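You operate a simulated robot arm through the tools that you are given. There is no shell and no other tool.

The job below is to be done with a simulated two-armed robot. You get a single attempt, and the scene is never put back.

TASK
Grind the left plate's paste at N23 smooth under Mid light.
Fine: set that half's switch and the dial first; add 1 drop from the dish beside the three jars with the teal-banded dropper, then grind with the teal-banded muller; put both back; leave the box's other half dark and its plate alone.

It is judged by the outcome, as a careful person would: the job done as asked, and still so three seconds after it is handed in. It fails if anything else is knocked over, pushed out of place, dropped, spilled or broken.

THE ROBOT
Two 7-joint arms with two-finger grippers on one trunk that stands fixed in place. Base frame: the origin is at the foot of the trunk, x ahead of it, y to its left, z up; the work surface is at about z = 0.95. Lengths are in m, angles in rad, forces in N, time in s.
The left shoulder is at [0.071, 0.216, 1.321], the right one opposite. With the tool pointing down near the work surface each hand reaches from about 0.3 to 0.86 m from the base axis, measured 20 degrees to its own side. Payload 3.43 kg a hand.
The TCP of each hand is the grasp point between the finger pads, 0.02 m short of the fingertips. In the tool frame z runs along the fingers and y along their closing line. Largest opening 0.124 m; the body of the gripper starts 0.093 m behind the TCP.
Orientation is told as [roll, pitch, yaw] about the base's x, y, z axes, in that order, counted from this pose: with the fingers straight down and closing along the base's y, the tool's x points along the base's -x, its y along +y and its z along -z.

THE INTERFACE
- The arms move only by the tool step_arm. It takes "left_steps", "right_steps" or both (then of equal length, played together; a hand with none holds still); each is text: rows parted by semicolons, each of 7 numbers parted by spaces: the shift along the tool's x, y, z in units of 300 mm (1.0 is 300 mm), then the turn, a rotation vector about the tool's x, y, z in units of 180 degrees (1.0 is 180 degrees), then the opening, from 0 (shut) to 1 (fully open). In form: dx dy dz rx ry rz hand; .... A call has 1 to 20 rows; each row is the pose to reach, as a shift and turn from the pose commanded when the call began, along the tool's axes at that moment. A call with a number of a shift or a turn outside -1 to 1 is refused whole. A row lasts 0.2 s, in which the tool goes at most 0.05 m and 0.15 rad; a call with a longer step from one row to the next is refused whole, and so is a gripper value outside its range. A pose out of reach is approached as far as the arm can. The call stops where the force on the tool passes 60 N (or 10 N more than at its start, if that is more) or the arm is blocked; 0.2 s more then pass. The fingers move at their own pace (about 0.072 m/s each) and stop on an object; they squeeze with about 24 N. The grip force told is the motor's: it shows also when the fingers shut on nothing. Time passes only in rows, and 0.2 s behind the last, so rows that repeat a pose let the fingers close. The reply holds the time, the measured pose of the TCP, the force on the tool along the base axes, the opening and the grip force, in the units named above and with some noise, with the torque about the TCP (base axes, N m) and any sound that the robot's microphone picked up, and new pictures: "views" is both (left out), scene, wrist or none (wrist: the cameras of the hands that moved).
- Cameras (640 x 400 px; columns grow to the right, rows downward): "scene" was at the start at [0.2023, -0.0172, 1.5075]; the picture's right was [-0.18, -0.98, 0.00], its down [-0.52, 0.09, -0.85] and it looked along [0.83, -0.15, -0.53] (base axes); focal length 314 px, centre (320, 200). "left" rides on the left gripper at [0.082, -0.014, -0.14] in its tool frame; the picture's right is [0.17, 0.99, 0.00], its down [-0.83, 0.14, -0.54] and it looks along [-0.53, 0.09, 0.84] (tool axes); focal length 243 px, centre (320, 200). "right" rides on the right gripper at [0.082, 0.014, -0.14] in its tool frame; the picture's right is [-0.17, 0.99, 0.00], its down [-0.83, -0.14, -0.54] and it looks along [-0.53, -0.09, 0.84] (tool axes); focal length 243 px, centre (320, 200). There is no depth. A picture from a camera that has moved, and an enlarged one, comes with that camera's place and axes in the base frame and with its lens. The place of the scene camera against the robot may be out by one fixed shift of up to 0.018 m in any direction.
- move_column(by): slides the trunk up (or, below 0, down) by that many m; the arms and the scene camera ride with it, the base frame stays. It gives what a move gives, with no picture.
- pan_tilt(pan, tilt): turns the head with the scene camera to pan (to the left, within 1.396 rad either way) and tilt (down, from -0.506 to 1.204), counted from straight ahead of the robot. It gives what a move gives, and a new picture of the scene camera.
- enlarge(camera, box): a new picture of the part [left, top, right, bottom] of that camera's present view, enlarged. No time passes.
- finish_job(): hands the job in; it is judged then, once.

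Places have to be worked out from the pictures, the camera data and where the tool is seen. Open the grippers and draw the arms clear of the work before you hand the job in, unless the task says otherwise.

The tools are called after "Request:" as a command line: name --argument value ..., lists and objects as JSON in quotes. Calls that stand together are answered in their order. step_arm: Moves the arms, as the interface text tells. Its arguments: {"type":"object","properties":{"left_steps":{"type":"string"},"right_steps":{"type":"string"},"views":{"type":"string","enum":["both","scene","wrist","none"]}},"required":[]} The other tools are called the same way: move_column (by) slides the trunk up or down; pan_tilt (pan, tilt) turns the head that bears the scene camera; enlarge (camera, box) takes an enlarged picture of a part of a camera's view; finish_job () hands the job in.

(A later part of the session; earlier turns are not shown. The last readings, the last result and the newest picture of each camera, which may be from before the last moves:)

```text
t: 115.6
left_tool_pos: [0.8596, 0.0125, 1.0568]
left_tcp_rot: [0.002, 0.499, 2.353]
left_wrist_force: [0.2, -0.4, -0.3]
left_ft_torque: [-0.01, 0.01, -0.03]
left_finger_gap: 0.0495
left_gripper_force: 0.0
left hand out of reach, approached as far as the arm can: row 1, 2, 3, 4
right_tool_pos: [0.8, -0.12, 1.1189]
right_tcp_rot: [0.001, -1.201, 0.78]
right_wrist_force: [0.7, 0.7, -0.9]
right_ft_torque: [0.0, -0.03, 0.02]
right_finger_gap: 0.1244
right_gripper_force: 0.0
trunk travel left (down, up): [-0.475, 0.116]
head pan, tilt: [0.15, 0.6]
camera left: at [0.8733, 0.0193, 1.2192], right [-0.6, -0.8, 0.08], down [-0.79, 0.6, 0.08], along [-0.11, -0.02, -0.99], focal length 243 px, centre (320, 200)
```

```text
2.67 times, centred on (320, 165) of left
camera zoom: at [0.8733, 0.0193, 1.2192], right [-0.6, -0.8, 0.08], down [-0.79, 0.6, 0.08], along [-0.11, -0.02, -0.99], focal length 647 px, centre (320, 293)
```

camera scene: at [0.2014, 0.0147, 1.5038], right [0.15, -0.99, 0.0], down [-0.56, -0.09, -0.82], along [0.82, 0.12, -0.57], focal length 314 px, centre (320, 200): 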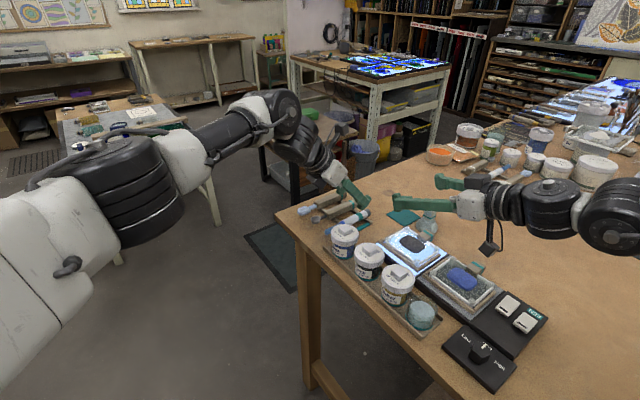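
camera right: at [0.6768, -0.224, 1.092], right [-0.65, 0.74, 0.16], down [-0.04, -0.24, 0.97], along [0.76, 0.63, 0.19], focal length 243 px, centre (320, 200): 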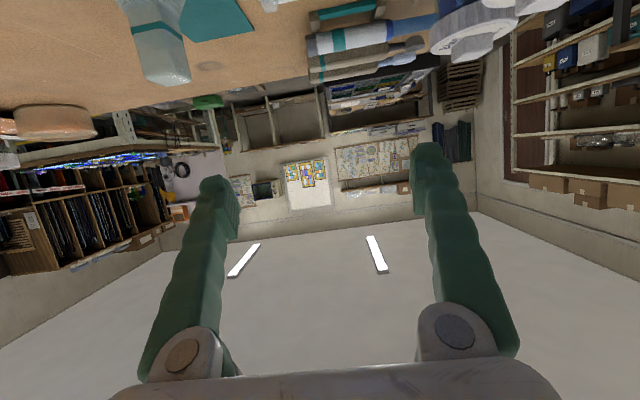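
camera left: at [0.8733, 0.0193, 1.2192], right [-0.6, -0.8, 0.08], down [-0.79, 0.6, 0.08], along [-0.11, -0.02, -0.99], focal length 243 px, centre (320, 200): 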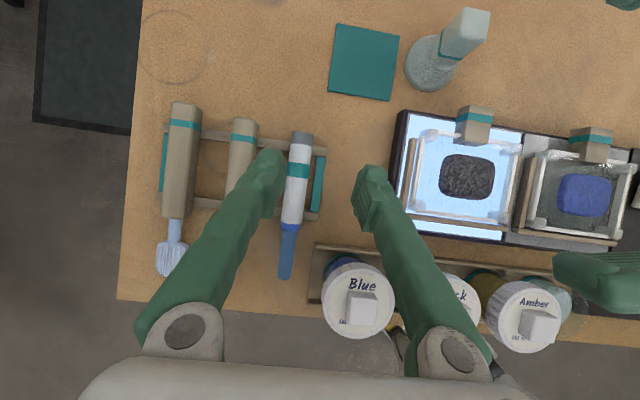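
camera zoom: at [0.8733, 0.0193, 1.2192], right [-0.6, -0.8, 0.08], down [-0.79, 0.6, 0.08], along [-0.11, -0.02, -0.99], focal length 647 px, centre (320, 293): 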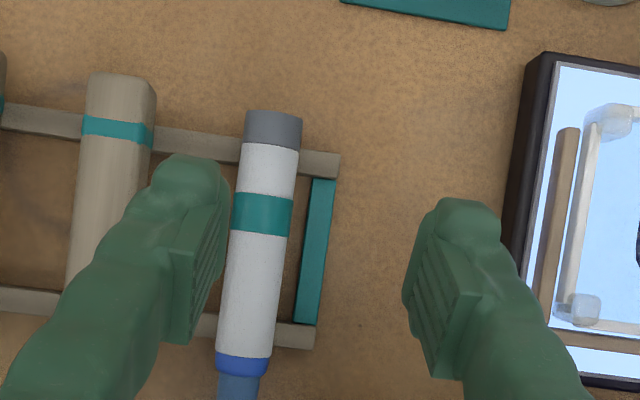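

Pitch 0.5 is out of reach, so I return to pitch 0.7, centred over the clear span at (0.869, 0.029), a little lower.

Request:
step_arm --left_steps "-0.02 -0.03 0.0 0 0.032 0 0.4; -0.045 -0.061 0.03 0 0.064 0 0.4; -0.0736 -0.061 0.0997 0 0.064 0 0.4; -0.0736 -0.061 0.0997 0 0.064 0 0.4" --views "wrist"

Request:
enlarge --camera "left" --box '[220, 90, 420, 240]'

```text
t: 116.6
left_tool_pos: [0.8695, 0.0313, 1.0213]
left_tcp_rot: [0.001, 0.702, 2.354]
left_wrist_force: [-0.5, 0.1, 0.4]
left_ft_torque: [-0.02, 0.0, -0.03]
left_finger_gap: 0.0495
left_gripper_force: 0.1
right_tool_pos: [0.7988, -0.1187, 1.1193]
right_tcp_rot: [-0.001, -1.203, 0.781]
right_wrist_force: [0.0, 1.1, -0.4]
right_ft_torque: [-0.03, 0.02, -0.05]
right_finger_gap: 0.1241
right_gripper_force: 0.0
trunk travel left (down, up): [-0.475, 0.116]
head pan, tilt: [0.15, 0.6]
camera left: at [0.8598, 0.0618, 1.1814], right [-0.61, -0.79, 0.11], down [-0.79, 0.6, -0.12], along [0.03, -0.16, -0.99], focal length 243 px, centre (320, 200)
```

left: 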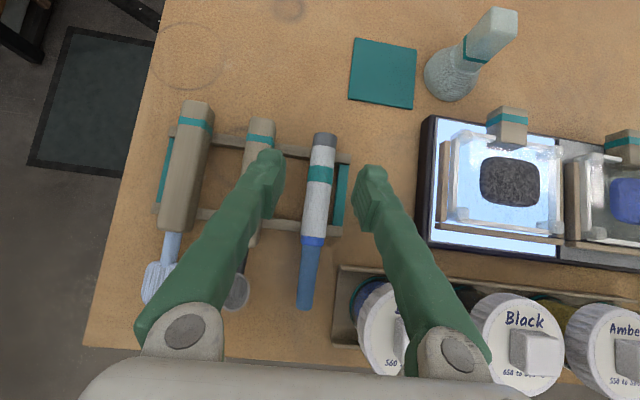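

```text
2.67 times, centred on (320, 165) of left
camera zoom: at [0.8598, 0.0618, 1.1814], right [-0.61, -0.79, 0.11], down [-0.79, 0.6, -0.12], along [0.03, -0.16, -0.99], focal length 647 px, centre (320, 293)
```

zoom: 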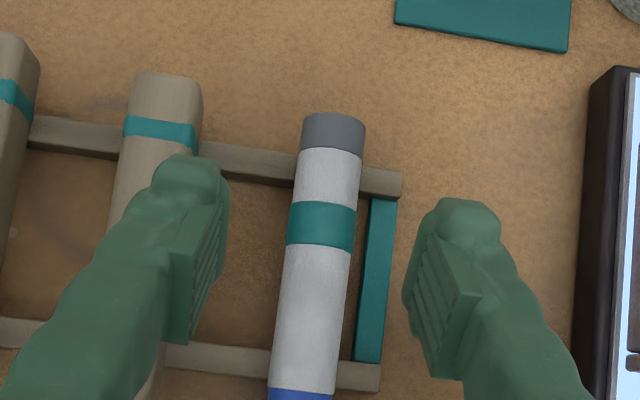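

Aligned within 2.5 mm; the spoon handle is close to the left finger, so I narrow the opening to about 34 mm and go down to z ≈ 0.99.

Request:
step_arm --left_steps "0 0.0083 0 0 0 0 0.274; -0.02 0.0083 0.0237 0 0 0 0.274; -0.045 0.0083 0.0526 0 0 0 0.274; -0.0667 0.0083 0.0789 0 0 0 0.274" --views "wrist"

Request:
enlarge --camera "left" --box '[240, 110, 400, 230]'

Request:
enlarge --camera "scene" --box '[290, 160, 410, 260]'

```text
t: 117.6
left_tool_pos: [0.8699, 0.0289, 0.9891]
left_tcp_rot: [0.001, 0.7, 2.354]
left_wrist_force: [-0.3, 0.5, 0.1]
left_ft_torque: [0.0, 0.01, 0.02]
left_finger_gap: 0.0341
left_gripper_force: 0.0
right_tool_pos: [0.7997, -0.1205, 1.1205]
right_tcp_rot: [0.002, -1.201, 0.78]
right_wrist_force: [0.4, -0.3, 0.6]
right_ft_torque: [-0.02, 0.01, 0.02]
right_finger_gap: 0.1242
right_gripper_force: 0.1
trunk travel left (down, up): [-0.475, 0.116]
head pan, tilt: [0.15, 0.6]
camera left: at [0.8589, 0.0589, 1.1498], right [-0.61, -0.79, 0.11], down [-0.79, 0.6, -0.12], along [0.03, -0.16, -0.99], focal length 243 px, centre (320, 200)
```

left: 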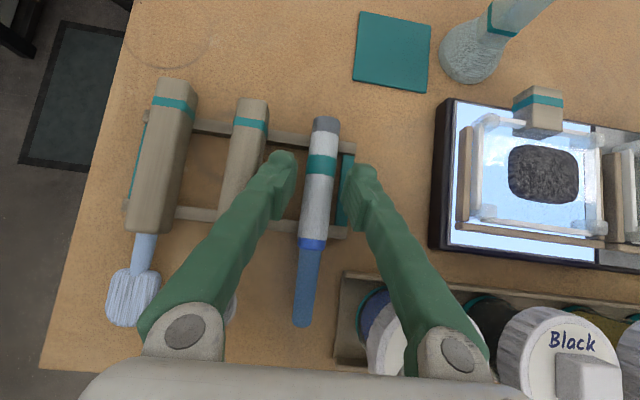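

```text
3.33 times, centred on (320, 170) of left
camera zoom: at [0.8589, 0.0589, 1.1498], right [-0.61, -0.79, 0.11], down [-0.79, 0.6, -0.12], along [0.03, -0.16, -0.99], focal length 809 px, centre (320, 300)
```

zoom: 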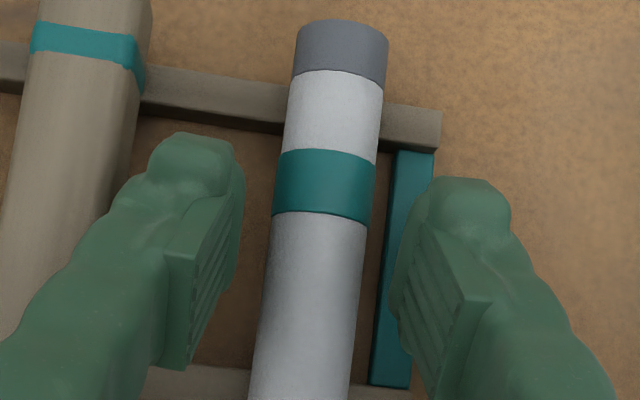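

```text
4.00 times, centred on (350, 210) of scene
camera zoom: at [0.2018, 0.0118, 1.5037], right [0.15, -0.99, 0.0], down [-0.56, -0.08, -0.82], along [0.82, 0.12, -0.57], focal length 1256 px, centre (200, 160)
```

zoom: 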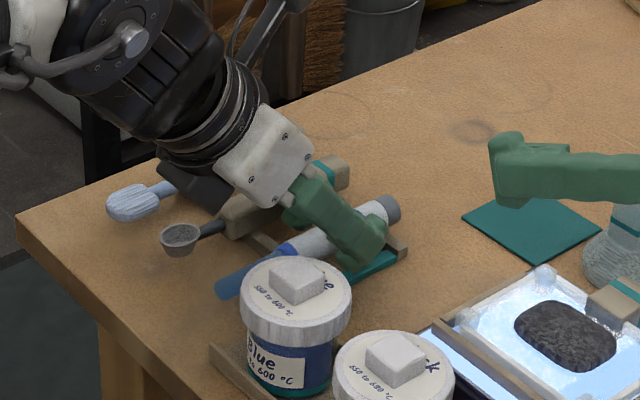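

Very well centred. I lower another 4 mm in small steps checking for contact with the rack's teal bar.

Request:
step_arm --left_steps "-0.0043 0 0.0051 0 0 0 0.274; -0.0086 0 0.0102 0 0 0 0.274" --views "none"

```text
t: 118.2
left_tool_pos: [0.8689, 0.0285, 0.9847]
left_tcp_rot: [-0.001, 0.7, 2.354]
left_wrist_force: [0.9, -0.1, -0.2]
left_ft_torque: [-0.01, -0.01, 0.0]
left_finger_gap: 0.0341
left_gripper_force: 0.1
right_tool_pos: [0.8001, -0.1205, 1.1203]
right_tcp_rot: [0.002, -1.203, 0.78]
right_wrist_force: [0.5, -2.0, -0.2]
right_ft_torque: [-0.04, -0.03, 0.03]
right_finger_gap: 0.1241
right_gripper_force: 0.0
trunk travel left (down, up): [-0.475, 0.116]
head pan, tilt: [0.15, 0.6]
```

Request:
step_arm --left_steps "-0.0043 0 0.0051 0 0 0 0.274; -0.0065 0 0.0077 0 0 0 0.274" --views "none"

```text
t: 118.8
left_tool_pos: [0.8676, 0.0281, 0.9825]
left_tcp_rot: [0.0, 0.699, 2.356]
left_wrist_force: [-0.1, -0.6, -0.4]
left_ft_torque: [-0.02, -0.01, -0.04]
left_finger_gap: 0.0341
left_gripper_force: 0.0
right_tool_pos: [0.8004, -0.121, 1.1191]
right_tcp_rot: [0.003, -1.202, 0.78]
right_wrist_force: [0.4, 0.2, 0.2]
right_ft_torque: [-0.01, -0.03, -0.01]
right_finger_gap: 0.1239
right_gripper_force: 0.1
trunk travel left (down, up): [-0.475, 0.116]
head pan, tilt: [0.15, 0.6]
```

Still no contact. I close the fingers on the dropper.

Request:
step_arm --left_steps "0 0 0 0 0 0 0.2; 0 0 0 0 0 0 0.1; 0 0 0 0 0 0 0.1; 0 0 0 0 0 0 0.1" --views "wrist"

Request:
enlarge --camera "left" --box '[240, 110, 400, 230]'

```text
t: 119.8
left_tool_pos: [0.8694, 0.0287, 0.9823]
left_tcp_rot: [0.0, 0.701, 2.355]
left_wrist_force: [-1.1, -0.3, 0.2]
left_ft_torque: [-0.03, 0.01, -0.02]
left_finger_gap: 0.0208
left_gripper_force: 24.1
right_tool_pos: [0.8002, -0.1204, 1.1204]
right_tcp_rot: [0.002, -1.203, 0.78]
right_wrist_force: [0.6, 0.9, -0.7]
right_ft_torque: [0.02, -0.01, 0.0]
right_finger_gap: 0.1239
right_gripper_force: 0.0
trunk travel left (down, up): [-0.475, 0.116]
head pan, tilt: [0.15, 0.6]
camera left: at [0.8592, 0.0587, 1.1425], right [-0.61, -0.79, 0.11], down [-0.79, 0.6, -0.12], along [0.03, -0.16, -0.99], focal length 243 px, centre (320, 200)
```

left: 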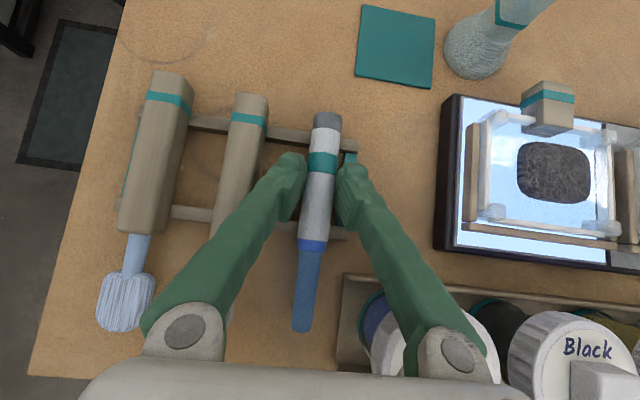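

```text
3.33 times, centred on (320, 170) of left
camera zoom: at [0.8592, 0.0587, 1.1425], right [-0.61, -0.79, 0.11], down [-0.79, 0.6, -0.12], along [0.03, -0.16, -0.99], focal length 809 px, centre (320, 300)
```

zoom: 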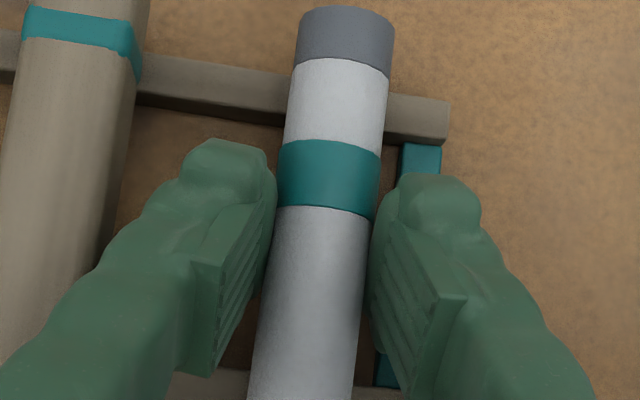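

Gripped at 20.8 mm with full force. I lift straight up and check that the dropper comes along.

Request:
step_arm --left_steps "0.0215 0 -0.0254 0 0 0 0.1; 0.043 0 -0.0509 0 0 0 0.1; 0.086 0 -0.1018 0 0 0 0.1; 0.129 0 -0.1527 0 0 0 0.1; 0.172 0 -0.2036 0 0 0 0.1" --views "both"

Request:
enlarge --camera "left" --box '[220, 80, 420, 330]'

```text
t: 121.0
left_tool_pos: [0.8674, 0.0268, 1.0624]
left_tcp_rot: [0.001, 0.699, 2.357]
left_wrist_force: [0.0, 0.0, -0.4]
left_ft_torque: [0.0, -0.02, -0.03]
left_finger_gap: 0.0211
left_gripper_force: 23.8
right_tool_pos: [0.7996, -0.1204, 1.1194]
right_tcp_rot: [0.0, -1.204, 0.78]
right_wrist_force: [-0.2, -0.7, -0.3]
right_ft_torque: [0.02, -0.01, 0.0]
right_finger_gap: 0.1239
right_gripper_force: 0.0
trunk travel left (down, up): [-0.475, 0.116]
head pan, tilt: [0.15, 0.6]
camera scene: at [0.2013, 0.0118, 1.5038], right [0.15, -0.99, 0.0], down [-0.56, -0.08, -0.83], along [0.82, 0.12, -0.56], focal length 314 px, centre (320, 200)
camera left: at [0.859, 0.057, 1.2224], right [-0.61, -0.79, 0.11], down [-0.79, 0.6, -0.12], along [0.03, -0.16, -0.99], focal length 243 px, centre (320, 200)
```

scene: 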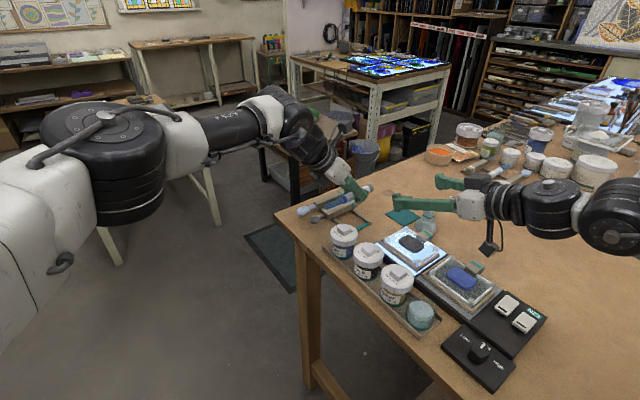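
left: 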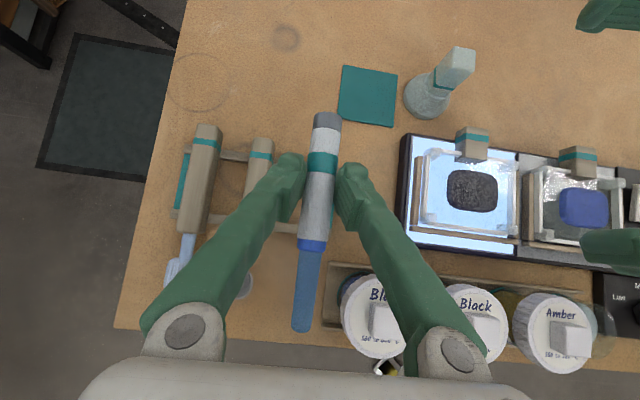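

```text
1.60 times, centred on (320, 205) of left
camera zoom: at [0.859, 0.057, 1.2224], right [-0.61, -0.79, 0.11], down [-0.79, 0.6, -0.12], along [0.03, -0.16, -0.99], focal length 388 px, centre (320, 192)
```

zoom: 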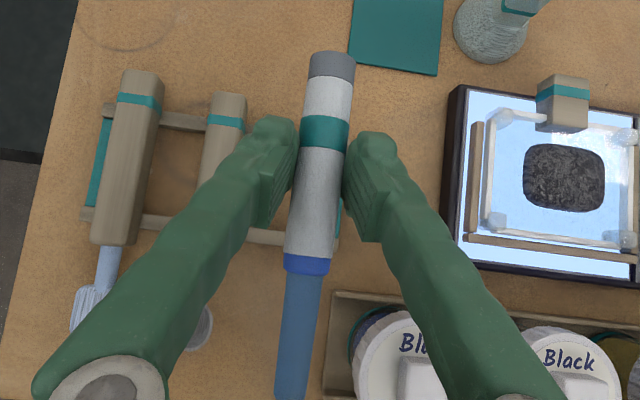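

The dropper is held firmly; its tip points toward the user side. I move the right hand away to the right and, at the same time, lift the left hand and pitch it so the tip points down (about 57°).

Request:
step_arm --left_steps "0.0032 0.0426 -0.0724 0 0.0398 0 0.1; 0.0065 0.0852 -0.1448 0 0.0796 0 0.1; 0.0097 0.1278 -0.2171 0 0.1194 0 0.1; 0.0129 0.1703 -0.2895 0 0.1592 0 0.1; 0.0162 0.2129 -0.3619 0 0.1989 0 0.1; 0.0194 0.2555 -0.4343 0 0.2387 0 0.1; 0.0227 0.2981 -0.5066 0 0.2785 0 0.1; 0.0259 0.3407 -0.579 0 0.3183 0 0.1; 0.0259 0.3407 -0.579 0 0.3183 0 0.1" --right_steps "0.0318 -0.015 -0.1171 0 0 0 1; 0.0636 -0.03 -0.2343 0 0 0 1; 0.0954 -0.045 -0.3514 0 0 0 1; 0.1272 -0.06 -0.4685 0 0 0 1; 0.1589 -0.075 -0.5856 0 0 0 1; 0.1907 -0.09 -0.7028 0 0 0 1; 0.2225 -0.105 -0.8199 0 0 0 1; 0.2543 -0.12 -0.937 0 0 0 1; 0.2543 -0.12 -0.937 0 0 0 1" --views "both"

```text
t: 123.0
left_tool_pos: [0.7224, 0.0316, 1.2007]
left_tcp_rot: [3.136, 1.44, -0.791]
left_wrist_force: [-0.6, -0.3, -1.2]
left_ft_torque: [0.02, 0.03, -0.02]
left_finger_gap: 0.0207
left_gripper_force: 24.3
right_tool_pos: [0.6202, -0.3514, 1.1479]
right_tcp_rot: [0.004, -1.2, 0.78]
right_wrist_force: [0.1, 0.2, 0.2]
right_ft_torque: [-0.01, 0.04, 0.0]
right_finger_gap: 0.1238
right_gripper_force: 0.1
trunk travel left (down, up): [-0.475, 0.116]
head pan, tilt: [0.15, 0.6]
camera scene: at [0.2029, 0.0125, 1.5036], right [0.15, -0.99, 0.0], down [-0.56, -0.08, -0.82], along [0.82, 0.12, -0.57], focal length 314 px, centre (320, 200)
camera right: at [0.4973, -0.4553, 1.121], right [-0.65, 0.74, 0.16], down [-0.04, -0.24, 0.97], along [0.76, 0.63, 0.19], focal length 243 px, centre (320, 200)
camera left: at [0.6275, 0.1484, 1.2643], right [-0.71, -0.68, 0.17], down [-0.4, 0.2, -0.89], along [0.58, -0.7, -0.42], focal length 243 px, centre (320, 200)
```

scene: 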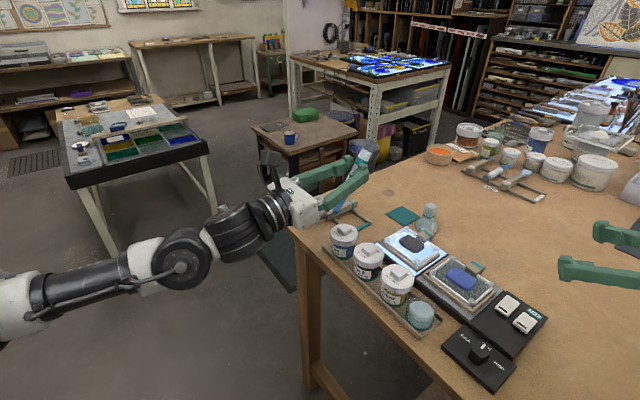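
right: 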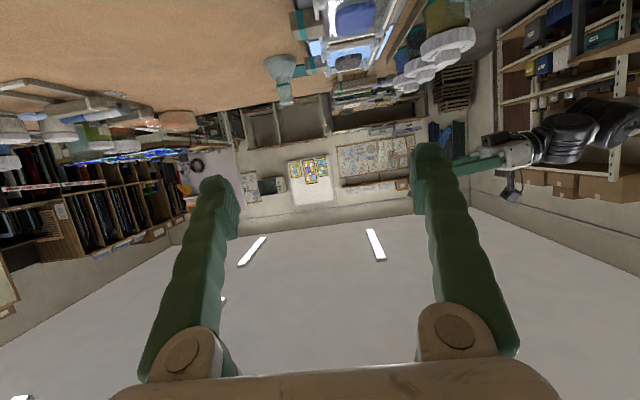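
left: 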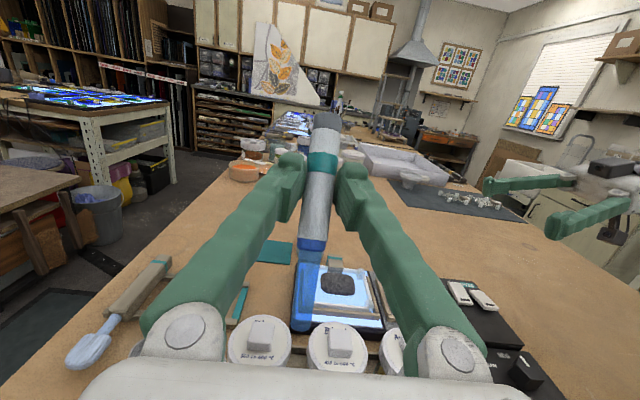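

The dropper is pointing down nicely. I enlarge the scene view of the dish and knob to place the dish relative to the known knob position.

Request:
enlarge --camera "scene" --box '[380, 270, 520, 380]'

Request:
enlarge --camera "scene" --box '[290, 130, 400, 240]'

```text
3.64 times, centred on (450, 325) of scene
camera zoom: at [0.2029, 0.0125, 1.5036], right [0.15, -0.99, 0.0], down [-0.56, -0.08, -0.82], along [0.82, 0.12, -0.57], focal length 1142 px, centre (-153, -254)
```

zoom: 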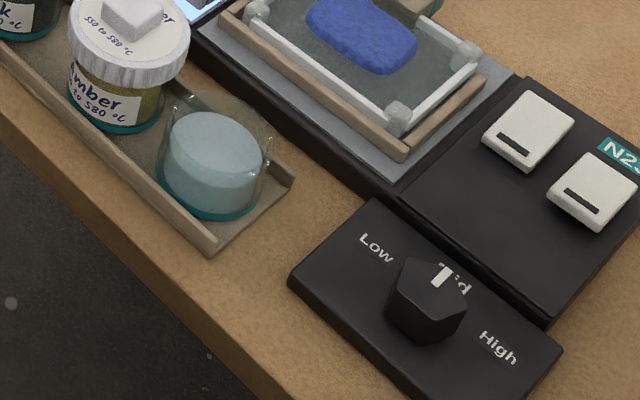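

```text
3.64 times, centred on (345, 185) of scene
camera zoom: at [0.2029, 0.0125, 1.5036], right [0.15, -0.99, 0.0], down [-0.56, -0.08, -0.82], along [0.82, 0.12, -0.57], focal length 1142 px, centre (229, 254)
```

zoom: 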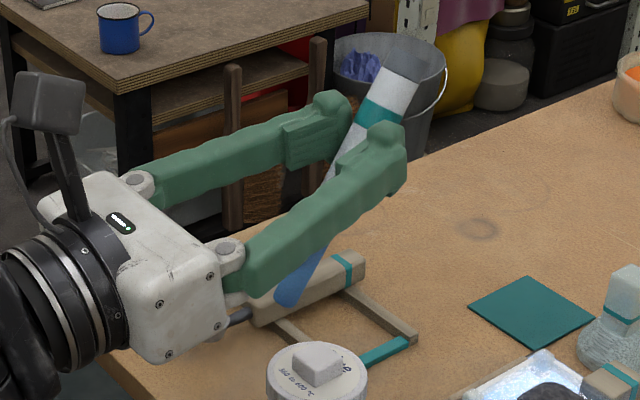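

The dish is a clear glass cup with pale liquid at around (0.595, -0.12), but I want it more exact. I bring the right hand's camera over it for a dedicated look.

Request:
step_arm --right_steps "0.0173 0.0853 0.007 0 0.0382 0 1; 0.0346 0.1707 0.0139 0 0.0764 0 1; 0.052 0.256 0.0209 0 0.1146 0 1; 0.0693 0.3414 0.0278 0 0.1528 0 1; 0.0866 0.4267 0.0348 0 0.191 0 1; 0.0866 0.4267 0.0348 0 0.191 0 1" --views "wrist"

Request:
enlarge --camera "right" --box '[270, 90, 400, 190]'

```text
t: 124.4
left_tool_pos: [0.7222, 0.0304, 1.2018]
left_tcp_rot: [-3.134, 1.442, -0.781]
left_wrist_force: [0.0, -0.2, -1.4]
left_ft_torque: [-0.02, -0.02, 0.02]
left_finger_gap: 0.0209
left_gripper_force: 24.3
right_tool_pos: [0.529, -0.2597, 1.1231]
right_tcp_rot: [0.002, -0.603, 0.781]
right_wrist_force: [0.8, -0.2, -0.2]
right_ft_torque: [-0.02, -0.02, 0.01]
right_finger_gap: 0.1242
right_gripper_force: 0.0
trunk travel left (down, up): [-0.475, 0.116]
head pan, tilt: [0.15, 0.6]
camera right: at [0.4152, -0.3562, 1.1909], right [-0.6, 0.8, 0.09], down [0.37, 0.17, 0.91], along [0.71, 0.58, -0.39], focal length 243 px, centre (320, 200)
```

right: 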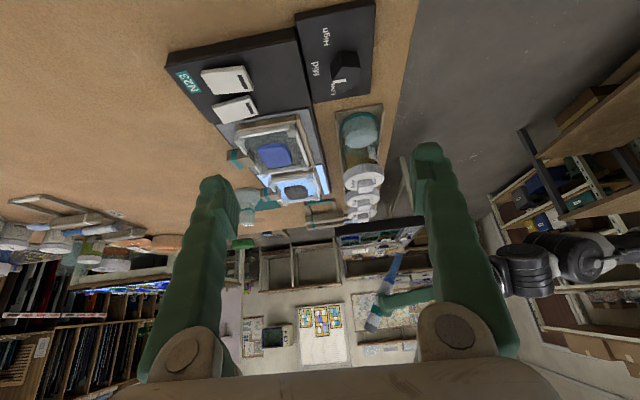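

```text
4.00 times, centred on (335, 140) of right
camera zoom: at [0.4152, -0.3562, 1.1909], right [-0.6, 0.8, 0.09], down [0.37, 0.17, 0.91], along [0.71, 0.58, -0.39], focal length 970 px, centre (260, 440)
```

zoom: 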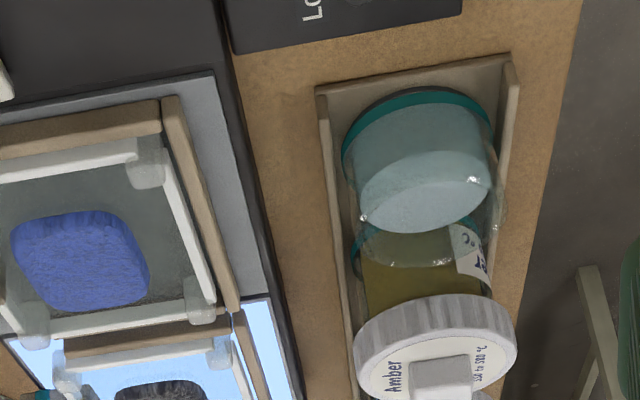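

The dish is at (0.5975, -0.119): bottom 0.953, liquid surface ≈ 0.977, rim ≈ 0.990, inner radius ≈ 23 mm; and the tip prediction matches the scene view to a few px. I move the left hand over the dish (tip at z ≈ 1.03, pitch 1.85) while the right hand draws back.

Request:
step_arm --left_steps "-0.0034 0.0923 0.0185 0 0.0068 0 0.1; -0.0068 0.1846 0.0371 0 0.0136 0 0.1; -0.0102 0.2769 0.0556 0 0.0204 0 0.1; -0.0135 0.3691 0.0741 0 0.0273 0 0.1; -0.0169 0.4614 0.0926 0 0.0341 0 0.1; -0.0203 0.5537 0.1112 0 0.0409 0 0.1; -0.0237 0.646 0.1297 0 0.0477 0 0.1; -0.1107 0.646 0.1184 0 0.0477 0 0.1; -0.1977 0.646 0.107 0 0.0477 0 0.1; -0.2847 0.646 0.0957 0 0.0477 0 0.1; -0.2847 0.646 0.0957 0 0.0477 0 0.1" --right_steps "0.0195 -0.0473 -0.0307 0 0 0 1; 0.0389 -0.0946 -0.0614 0 0 0 1; 0.0584 -0.1419 -0.0921 0 0 0 1; 0.0779 -0.1891 -0.1229 0 0 0 1; 0.0974 -0.2364 -0.1536 0 0 0 1; 0.1168 -0.2837 -0.1843 0 0 0 1; 0.1363 -0.331 -0.215 0 0 0 1; 0.1363 -0.331 -0.215 0 0 0 1; 0.1363 -0.331 -0.215 0 0 0 1; 0.1363 -0.331 -0.215 0 0 0 1; 0.1363 -0.331 -0.215 0 0 0 1" --views "both"

Request:
enlarge --camera "scene" --box '[350, 220, 500, 340]'

Request:
enlarge --camera "right" --box '[250, 60, 450, 220]'

```text
t: 126.8
left_tool_pos: [0.6126, -0.1322, 1.1193]
left_tcp_rot: [3.142, 1.292, -0.787]
left_wrist_force: [0.5, 0.6, -2.0]
left_ft_torque: [0.04, 0.0, -0.03]
left_finger_gap: 0.0207
left_gripper_force: 24.3
right_tool_pos: [0.5491, -0.3803, 1.1523]
right_tcp_rot: [-0.001, -0.601, 0.781]
right_wrist_force: [0.1, 0.3, 0.4]
right_ft_torque: [0.01, 0.01, 0.02]
right_finger_gap: 0.124
right_gripper_force: 0.0
trunk travel left (down, up): [-0.475, 0.116]
head pan, tilt: [0.15, 0.6]
camera scene: at [0.2017, 0.0122, 1.5038], right [0.15, -0.99, 0.0], down [-0.56, -0.08, -0.82], along [0.82, 0.12, -0.57], focal length 314 px, centre (320, 200)
camera right: at [0.4359, -0.4749, 1.2197], right [-0.6, 0.8, 0.09], down [0.37, 0.17, 0.91], along [0.71, 0.58, -0.39], focal length 243 px, centre (320, 200)
camera left: at [0.5111, -0.0089, 1.1603], right [-0.73, -0.66, 0.16], down [-0.3, 0.11, -0.95], along [0.61, -0.74, -0.28], focal length 243 px, centre (320, 200)
```

scene: 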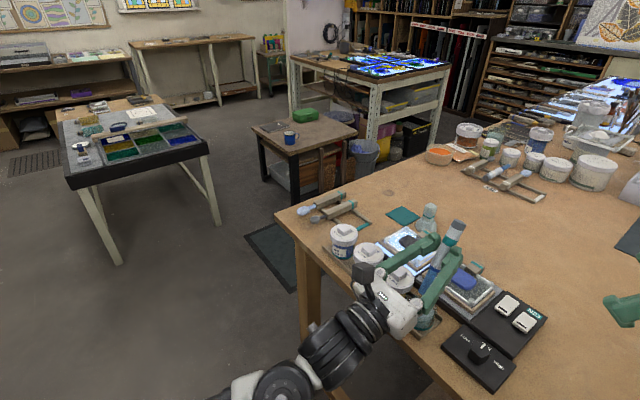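
right: 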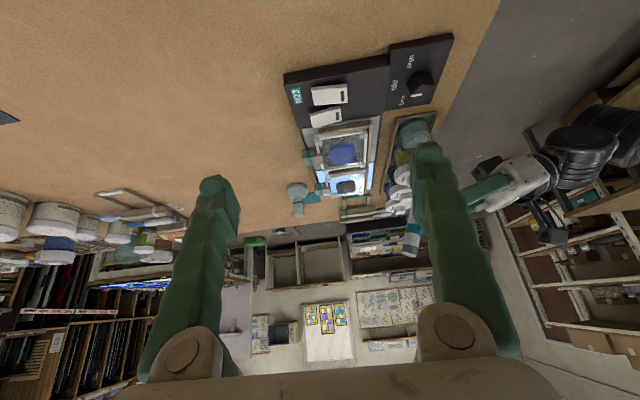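
left: 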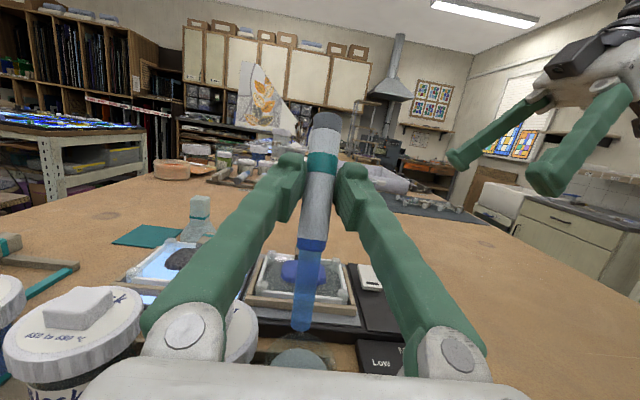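

```text
3.33 times, centred on (425, 280) of scene
camera zoom: at [0.2017, 0.0122, 1.5038], right [0.15, -0.99, 0.0], down [-0.56, -0.08, -0.82], along [0.82, 0.12, -0.57], focal length 1047 px, centre (-30, -67)
```

zoom: 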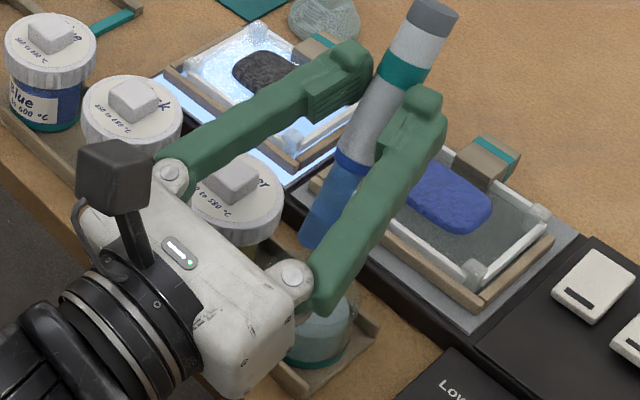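

```text
2.50 times, centred on (350, 140) of right
camera zoom: at [0.4359, -0.4749, 1.2197], right [-0.6, 0.8, 0.09], down [0.37, 0.17, 0.91], along [0.71, 0.58, -0.39], focal length 606 px, centre (245, 350)
```

zoom: 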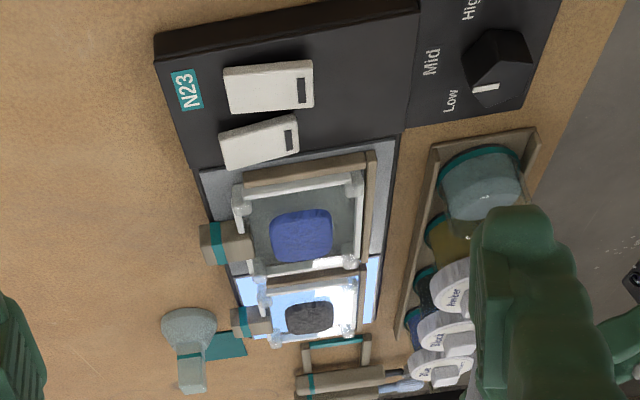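

The tip is over the dish at (0.595, -0.1145, 1.03), matching prediction. I lower it straight into the liquid in steps (down to tip z ≈ 0.968).

Request:
step_arm --left_steps "-0.048 0 -0.0138 0 0 0 0.1; -0.096 0 -0.0276 0 0 0 0.1; -0.128 0 -0.0368 0 0 0 0.1; -0.16 0 -0.0459 0 0 0 0.1" --views "both"

Request:
enlarge --camera "left" --box '[230, 230, 390, 380]'

Request:
enlarge --camera "scene" --box '[370, 240, 480, 330]'

```text
t: 127.8
left_tool_pos: [0.6125, -0.1321, 1.07]
left_tcp_rot: [-3.142, 1.292, -0.786]
left_wrist_force: [0.4, 0.3, -0.8]
left_ft_torque: [0.02, -0.01, -0.01]
left_finger_gap: 0.0208
left_gripper_force: 24.0
right_tool_pos: [0.5496, -0.3805, 1.1504]
right_tcp_rot: [0.003, -0.602, 0.781]
right_wrist_force: [-0.1, 0.1, -0.6]
right_ft_torque: [-0.01, -0.03, -0.02]
right_finger_gap: 0.1241
right_gripper_force: 0.1
trunk travel left (down, up): [-0.475, 0.116]
head pan, tilt: [0.15, 0.6]
camera scene: at [0.2017, 0.0119, 1.5038], right [0.15, -0.99, 0.0], down [-0.56, -0.08, -0.82], along [0.82, 0.12, -0.57], focal length 314 px, centre (320, 200)
camera left: at [0.511, -0.0106, 1.1105], right [-0.73, -0.66, 0.16], down [-0.3, 0.11, -0.95], along [0.61, -0.74, -0.28], focal length 243 px, centre (320, 200)
```

scene: 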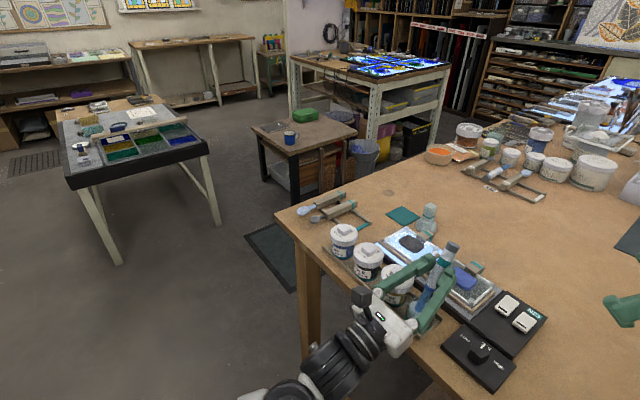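
left: 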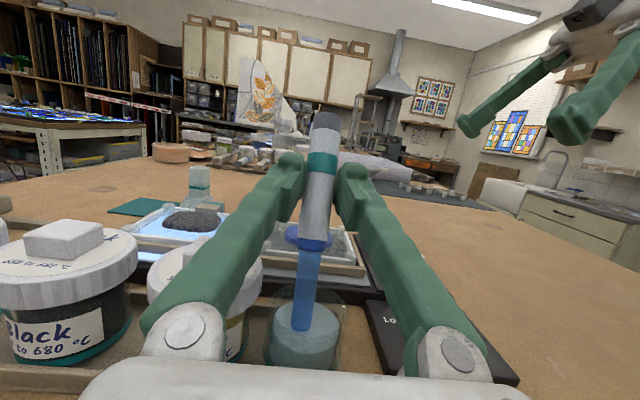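

```text
2.67 times, centred on (310, 305) of left
camera zoom: at [0.511, -0.0106, 1.1105], right [-0.73, -0.66, 0.16], down [-0.3, 0.11, -0.95], along [0.61, -0.74, -0.28], focal length 647 px, centre (347, -80)
```

zoom: 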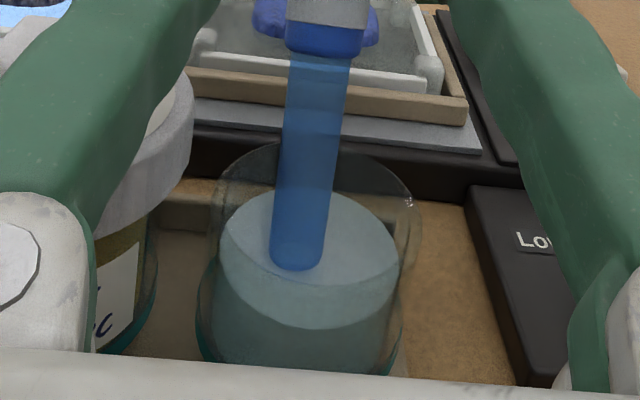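

```text
4.44 times, centred on (425, 285) of scene
camera zoom: at [0.2017, 0.0119, 1.5038], right [0.15, -0.99, 0.0], down [-0.56, -0.08, -0.82], along [0.82, 0.12, -0.57], focal length 1396 px, centre (-147, -178)
```

zoom: 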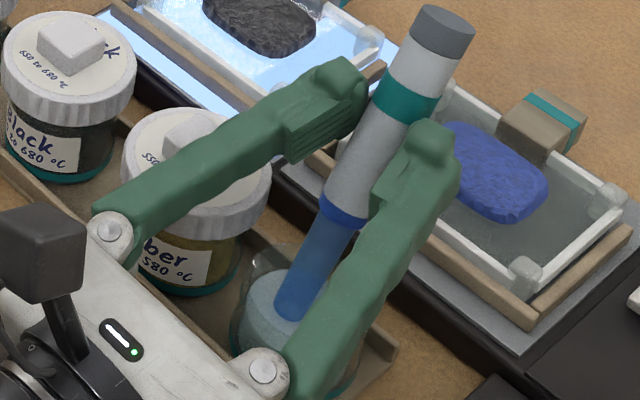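

The tip is right at the liquid surface inside the glass. I lower another 12 mm and hold there a moment.

Request:
step_arm --left_steps "-0.0192 0 -0.0055 0 0 0 0.1; -0.0385 0 -0.011 0 0 0 0.1; -0.0385 0 -0.011 0 0 0 0.1; -0.0385 0 -0.011 0 0 0 0.1; -0.0385 0 -0.011 0 0 0 0.1" --views "wrist"

Request:
enlarge --camera "left" --box '[230, 230, 390, 380]'

```text
t: 129.0
left_tool_pos: [0.6108, -0.1338, 1.0584]
left_tcp_rot: [3.141, 1.291, -0.787]
left_wrist_force: [-0.6, 0.9, -1.3]
left_ft_torque: [0.04, 0.02, 0.01]
left_finger_gap: 0.0209
left_gripper_force: 24.4
right_tool_pos: [0.5489, -0.3799, 1.1514]
right_tcp_rot: [0.002, -0.601, 0.781]
right_wrist_force: [-0.3, 0.1, -0.7]
right_ft_torque: [0.01, 0.0, -0.03]
right_finger_gap: 0.1242
right_gripper_force: 0.0
trunk travel left (down, up): [-0.475, 0.116]
head pan, tilt: [0.15, 0.6]
camera left: at [0.5102, -0.0111, 1.0984], right [-0.73, -0.66, 0.16], down [-0.3, 0.11, -0.95], along [0.61, -0.74, -0.28], focal length 243 px, centre (320, 200)
```

left: 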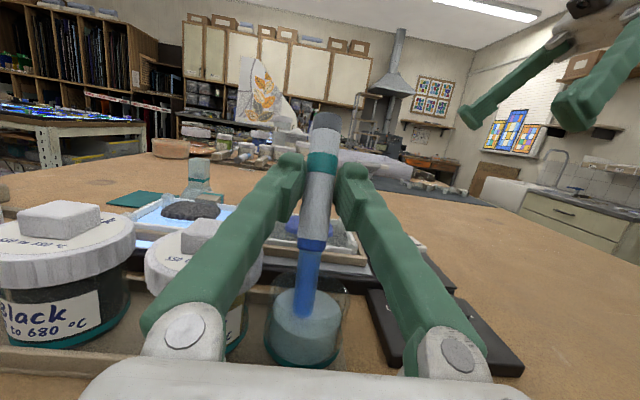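

```text
2.67 times, centred on (310, 305) of left
camera zoom: at [0.5102, -0.0111, 1.0984], right [-0.73, -0.66, 0.16], down [-0.3, 0.11, -0.95], along [0.61, -0.74, -0.28], focal length 647 px, centre (347, -80)
```

zoom: 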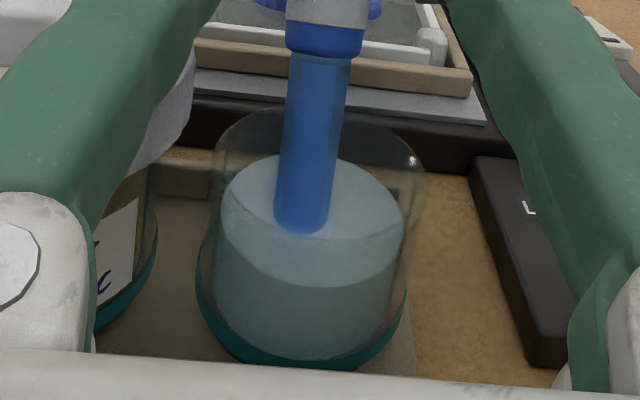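

The blue nozzle turned from clear to solid blue: it has taken up liquid. I lift it straight out.

Request:
step_arm --left_steps "0.08 0 0.023 0 0 0 0.1; 0.16 0 0.046 0 0 0 0.1; 0.24 0 0.069 0 0 0 0.1; 0.32 0 0.0919 0 0 0 0.1; 0.4 0 0.115 0 0 0 0.1" --views "both"

Request:
enlarge --camera "left" --box '[230, 200, 390, 350]'

```text
t: 130.2
left_tool_pos: [0.6121, -0.1328, 1.183]
left_tcp_rot: [-3.141, 1.291, -0.787]
left_wrist_force: [-0.1, 0.7, -0.9]
left_ft_torque: [-0.02, -0.02, -0.01]
left_finger_gap: 0.0209
left_gripper_force: 23.5
right_tool_pos: [0.55, -0.38, 1.1517]
right_tcp_rot: [0.002, -0.602, 0.783]
right_wrist_force: [0.0, 0.7, 0.3]
right_ft_torque: [0.01, -0.01, 0.0]
right_finger_gap: 0.1238
right_gripper_force: 0.1
trunk travel left (down, up): [-0.475, 0.116]
head pan, tilt: [0.15, 0.6]
camera scene: at [0.2016, 0.0117, 1.5038], right [0.15, -0.99, 0.0], down [-0.56, -0.08, -0.83], along [0.82, 0.12, -0.56], focal length 314 px, centre (320, 200)
camera left: at [0.5109, -0.0114, 1.2232], right [-0.73, -0.66, 0.16], down [-0.3, 0.11, -0.95], along [0.61, -0.74, -0.28], focal length 243 px, centre (320, 200)
```

scene: 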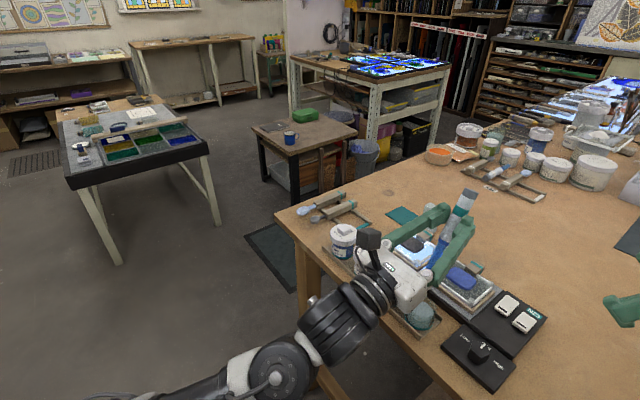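
left: 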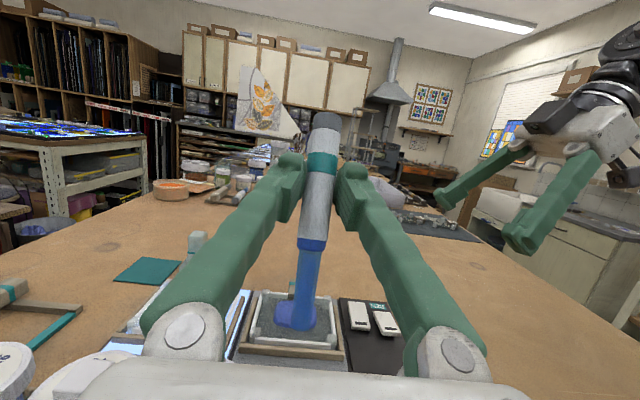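

```text
2.67 times, centred on (310, 275) of left
camera zoom: at [0.5109, -0.0114, 1.2232], right [-0.73, -0.66, 0.16], down [-0.3, 0.11, -0.95], along [0.61, -0.74, -0.28], focal length 647 px, centre (347, 0)
```

zoom: 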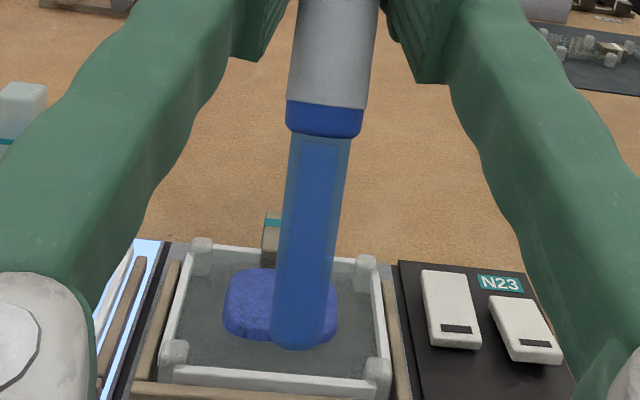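

Liquid is visible inside the nozzle. I carry it along the tray side first, then across to above the left plate's paste at about (0.777, -0.117), avoiding the right plate, with the tip at z ≈ 1.05.

Request:
step_arm --left_steps "0 -0.107 0 0 0 0 0.1; 0 -0.215 0 0 0 0 0.1; 0 -0.322 0 0 0 0 0.1; 0 -0.429 0 0 0 0 0.1; -0.029 -0.429 0.101 0 0 0 0.1; -0.058 -0.429 0.202 0 0 0 0.1; -0.087 -0.429 0.303 0 0 0 0.1; -0.1158 -0.429 0.4037 0 0 0 0.1; -0.183 -0.429 0.3844 0 0 0 0.1; -0.2504 -0.429 0.3651 0 0 0 0.1; -0.2504 -0.429 0.3651 0 0 0 0.1" --views "both"

Request:
enlarge --camera "left" --box '[210, 200, 410, 380]'

Request:
enlarge --camera "scene" --box '[360, 180, 480, 290]'

```text
t: 132.6
left_tool_pos: [0.7934, -0.1294, 1.1395]
left_tcp_rot: [-3.141, 1.292, -0.787]
left_wrist_force: [0.5, -0.7, -0.8]
left_ft_torque: [0.02, 0.01, -0.01]
left_finger_gap: 0.0206
left_gripper_force: 24.0
right_tool_pos: [0.5506, -0.3806, 1.1521]
right_tcp_rot: [0.001, -0.601, 0.782]
right_wrist_force: [0.0, 0.5, 0.4]
right_ft_torque: [0.01, -0.04, 0.02]
right_finger_gap: 0.124
right_gripper_force: 0.1
trunk travel left (down, up): [-0.475, 0.116]
head pan, tilt: [0.15, 0.6]
camera scene: at [0.2016, 0.0117, 1.5038], right [0.15, -0.99, 0.0], down [-0.56, -0.08, -0.83], along [0.82, 0.12, -0.56], focal length 314 px, centre (320, 200)
camera left: at [0.6915, -0.0086, 1.181], right [-0.73, -0.66, 0.16], down [-0.3, 0.11, -0.95], along [0.61, -0.74, -0.28], focal length 243 px, centre (320, 200)
```

scene: 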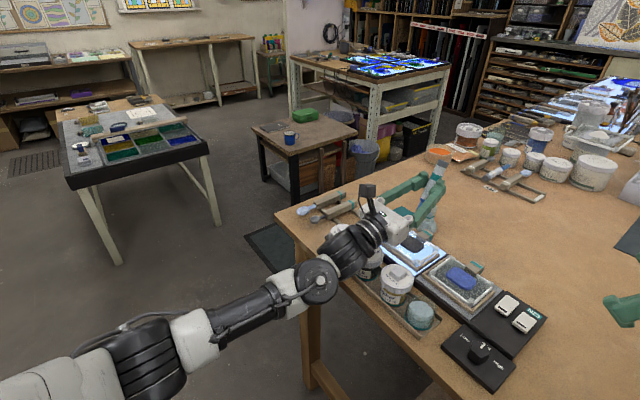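
left: 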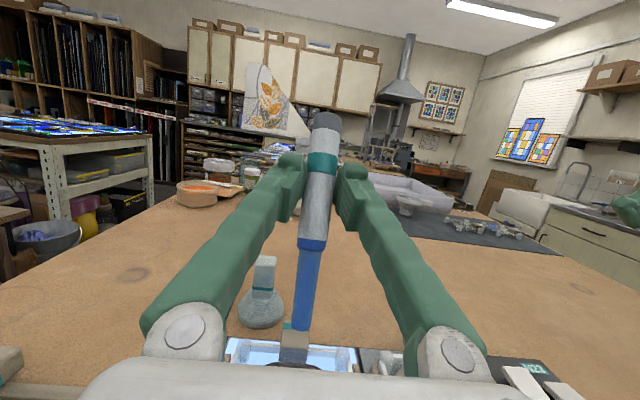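

```text
2.22 times, centred on (310, 290) of left
camera zoom: at [0.6915, -0.0086, 1.181], right [-0.73, -0.66, 0.16], down [-0.3, 0.11, -0.95], along [0.61, -0.74, -0.28], focal length 539 px, centre (342, 0)
```

zoom: 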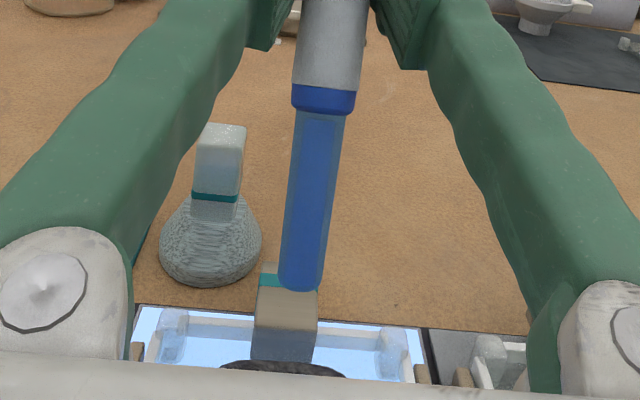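

```text
3.64 times, centred on (420, 235) of scene
camera zoom: at [0.2016, 0.0117, 1.5038], right [0.15, -0.99, 0.0], down [-0.56, -0.08, -0.83], along [0.82, 0.12, -0.56], focal length 1142 px, centre (-44, 73)
```

zoom: 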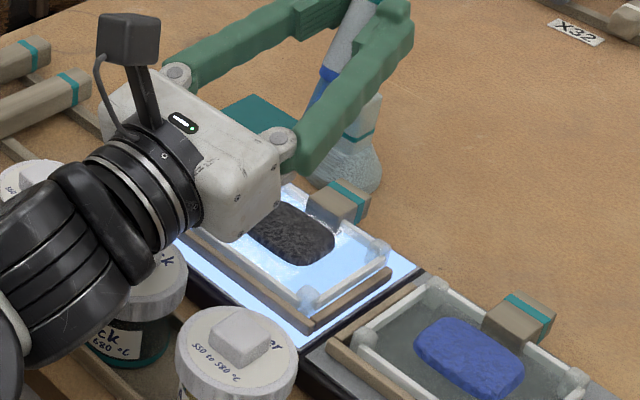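

The tip is above the paste at about (0.776, -0.112, 1.049). I lower 3 cm and watch from both the left and right cameras for a drop.

Request:
step_arm --left_steps "-0.0363 0.0047 -0.0017 0 0 0 0.1; -0.0684 0.0094 -0.0034 0 0 0 0.1; -0.1004 0.0094 -0.0126 0 0 0 0.1; -0.1004 0.0094 -0.0126 0 0 0 0.1" --views "wrist"

Request:
enlarge --camera "right" --box '[280, 120, 420, 230]'

Request:
enlarge --camera "left" --box '[230, 220, 390, 370]'

```text
t: 133.6
left_tool_pos: [0.7932, -0.1372, 1.1101]
left_tcp_rot: [3.14, 1.291, -0.79]
left_wrist_force: [-1.3, -1.1, 1.2]
left_ft_torque: [0.25, 0.34, 0.25]
left_finger_gap: 0.0209
left_gripper_force: 24.3
right_tool_pos: [0.5494, -0.3799, 1.1516]
right_tcp_rot: [0.0, -0.601, 0.781]
right_wrist_force: [-0.5, 0.3, 0.0]
right_ft_torque: [-0.02, 0.01, -0.05]
right_finger_gap: 0.1241
right_gripper_force: 0.1
trunk travel left (down, up): [-0.475, 0.116]
head pan, tilt: [0.15, 0.6]
camera left: at [0.6915, -0.0152, 1.1515], right [-0.73, -0.66, 0.16], down [-0.3, 0.11, -0.95], along [0.61, -0.74, -0.28], focal length 243 px, centre (320, 200)
```

left: 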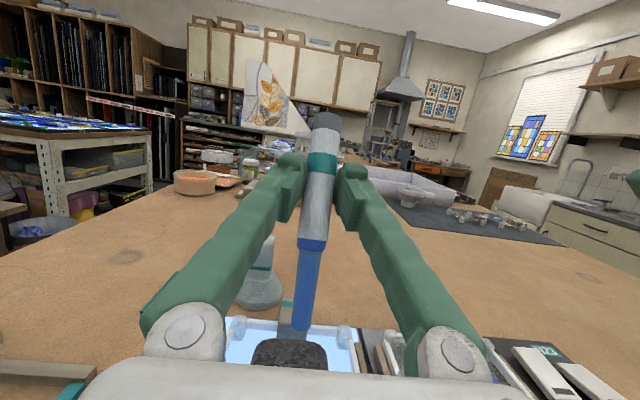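

```text
3.64 times, centred on (350, 175) of right
camera zoom: at [0.4355, -0.4753, 1.2197], right [-0.6, 0.8, 0.09], down [0.37, 0.17, 0.91], along [0.71, 0.58, -0.39], focal length 882 px, centre (211, 291)
```

zoom: 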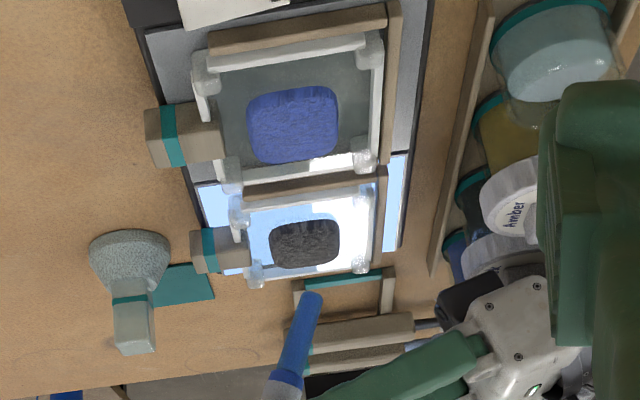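

```text
2.67 times, centred on (310, 295) of left
camera zoom: at [0.6915, -0.0152, 1.1515], right [-0.73, -0.66, 0.16], down [-0.3, 0.11, -0.95], along [0.61, -0.74, -0.28], focal length 647 px, centre (347, -53)
```

zoom: 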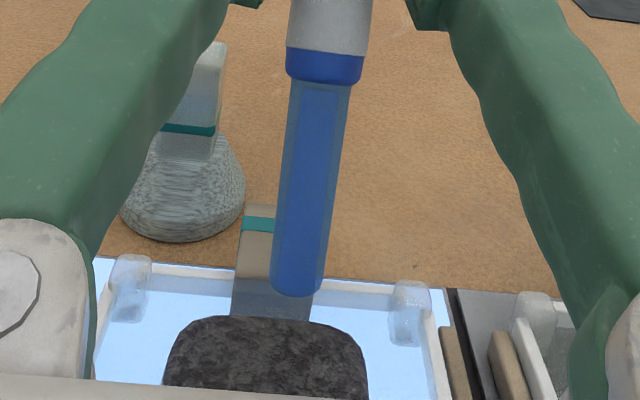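

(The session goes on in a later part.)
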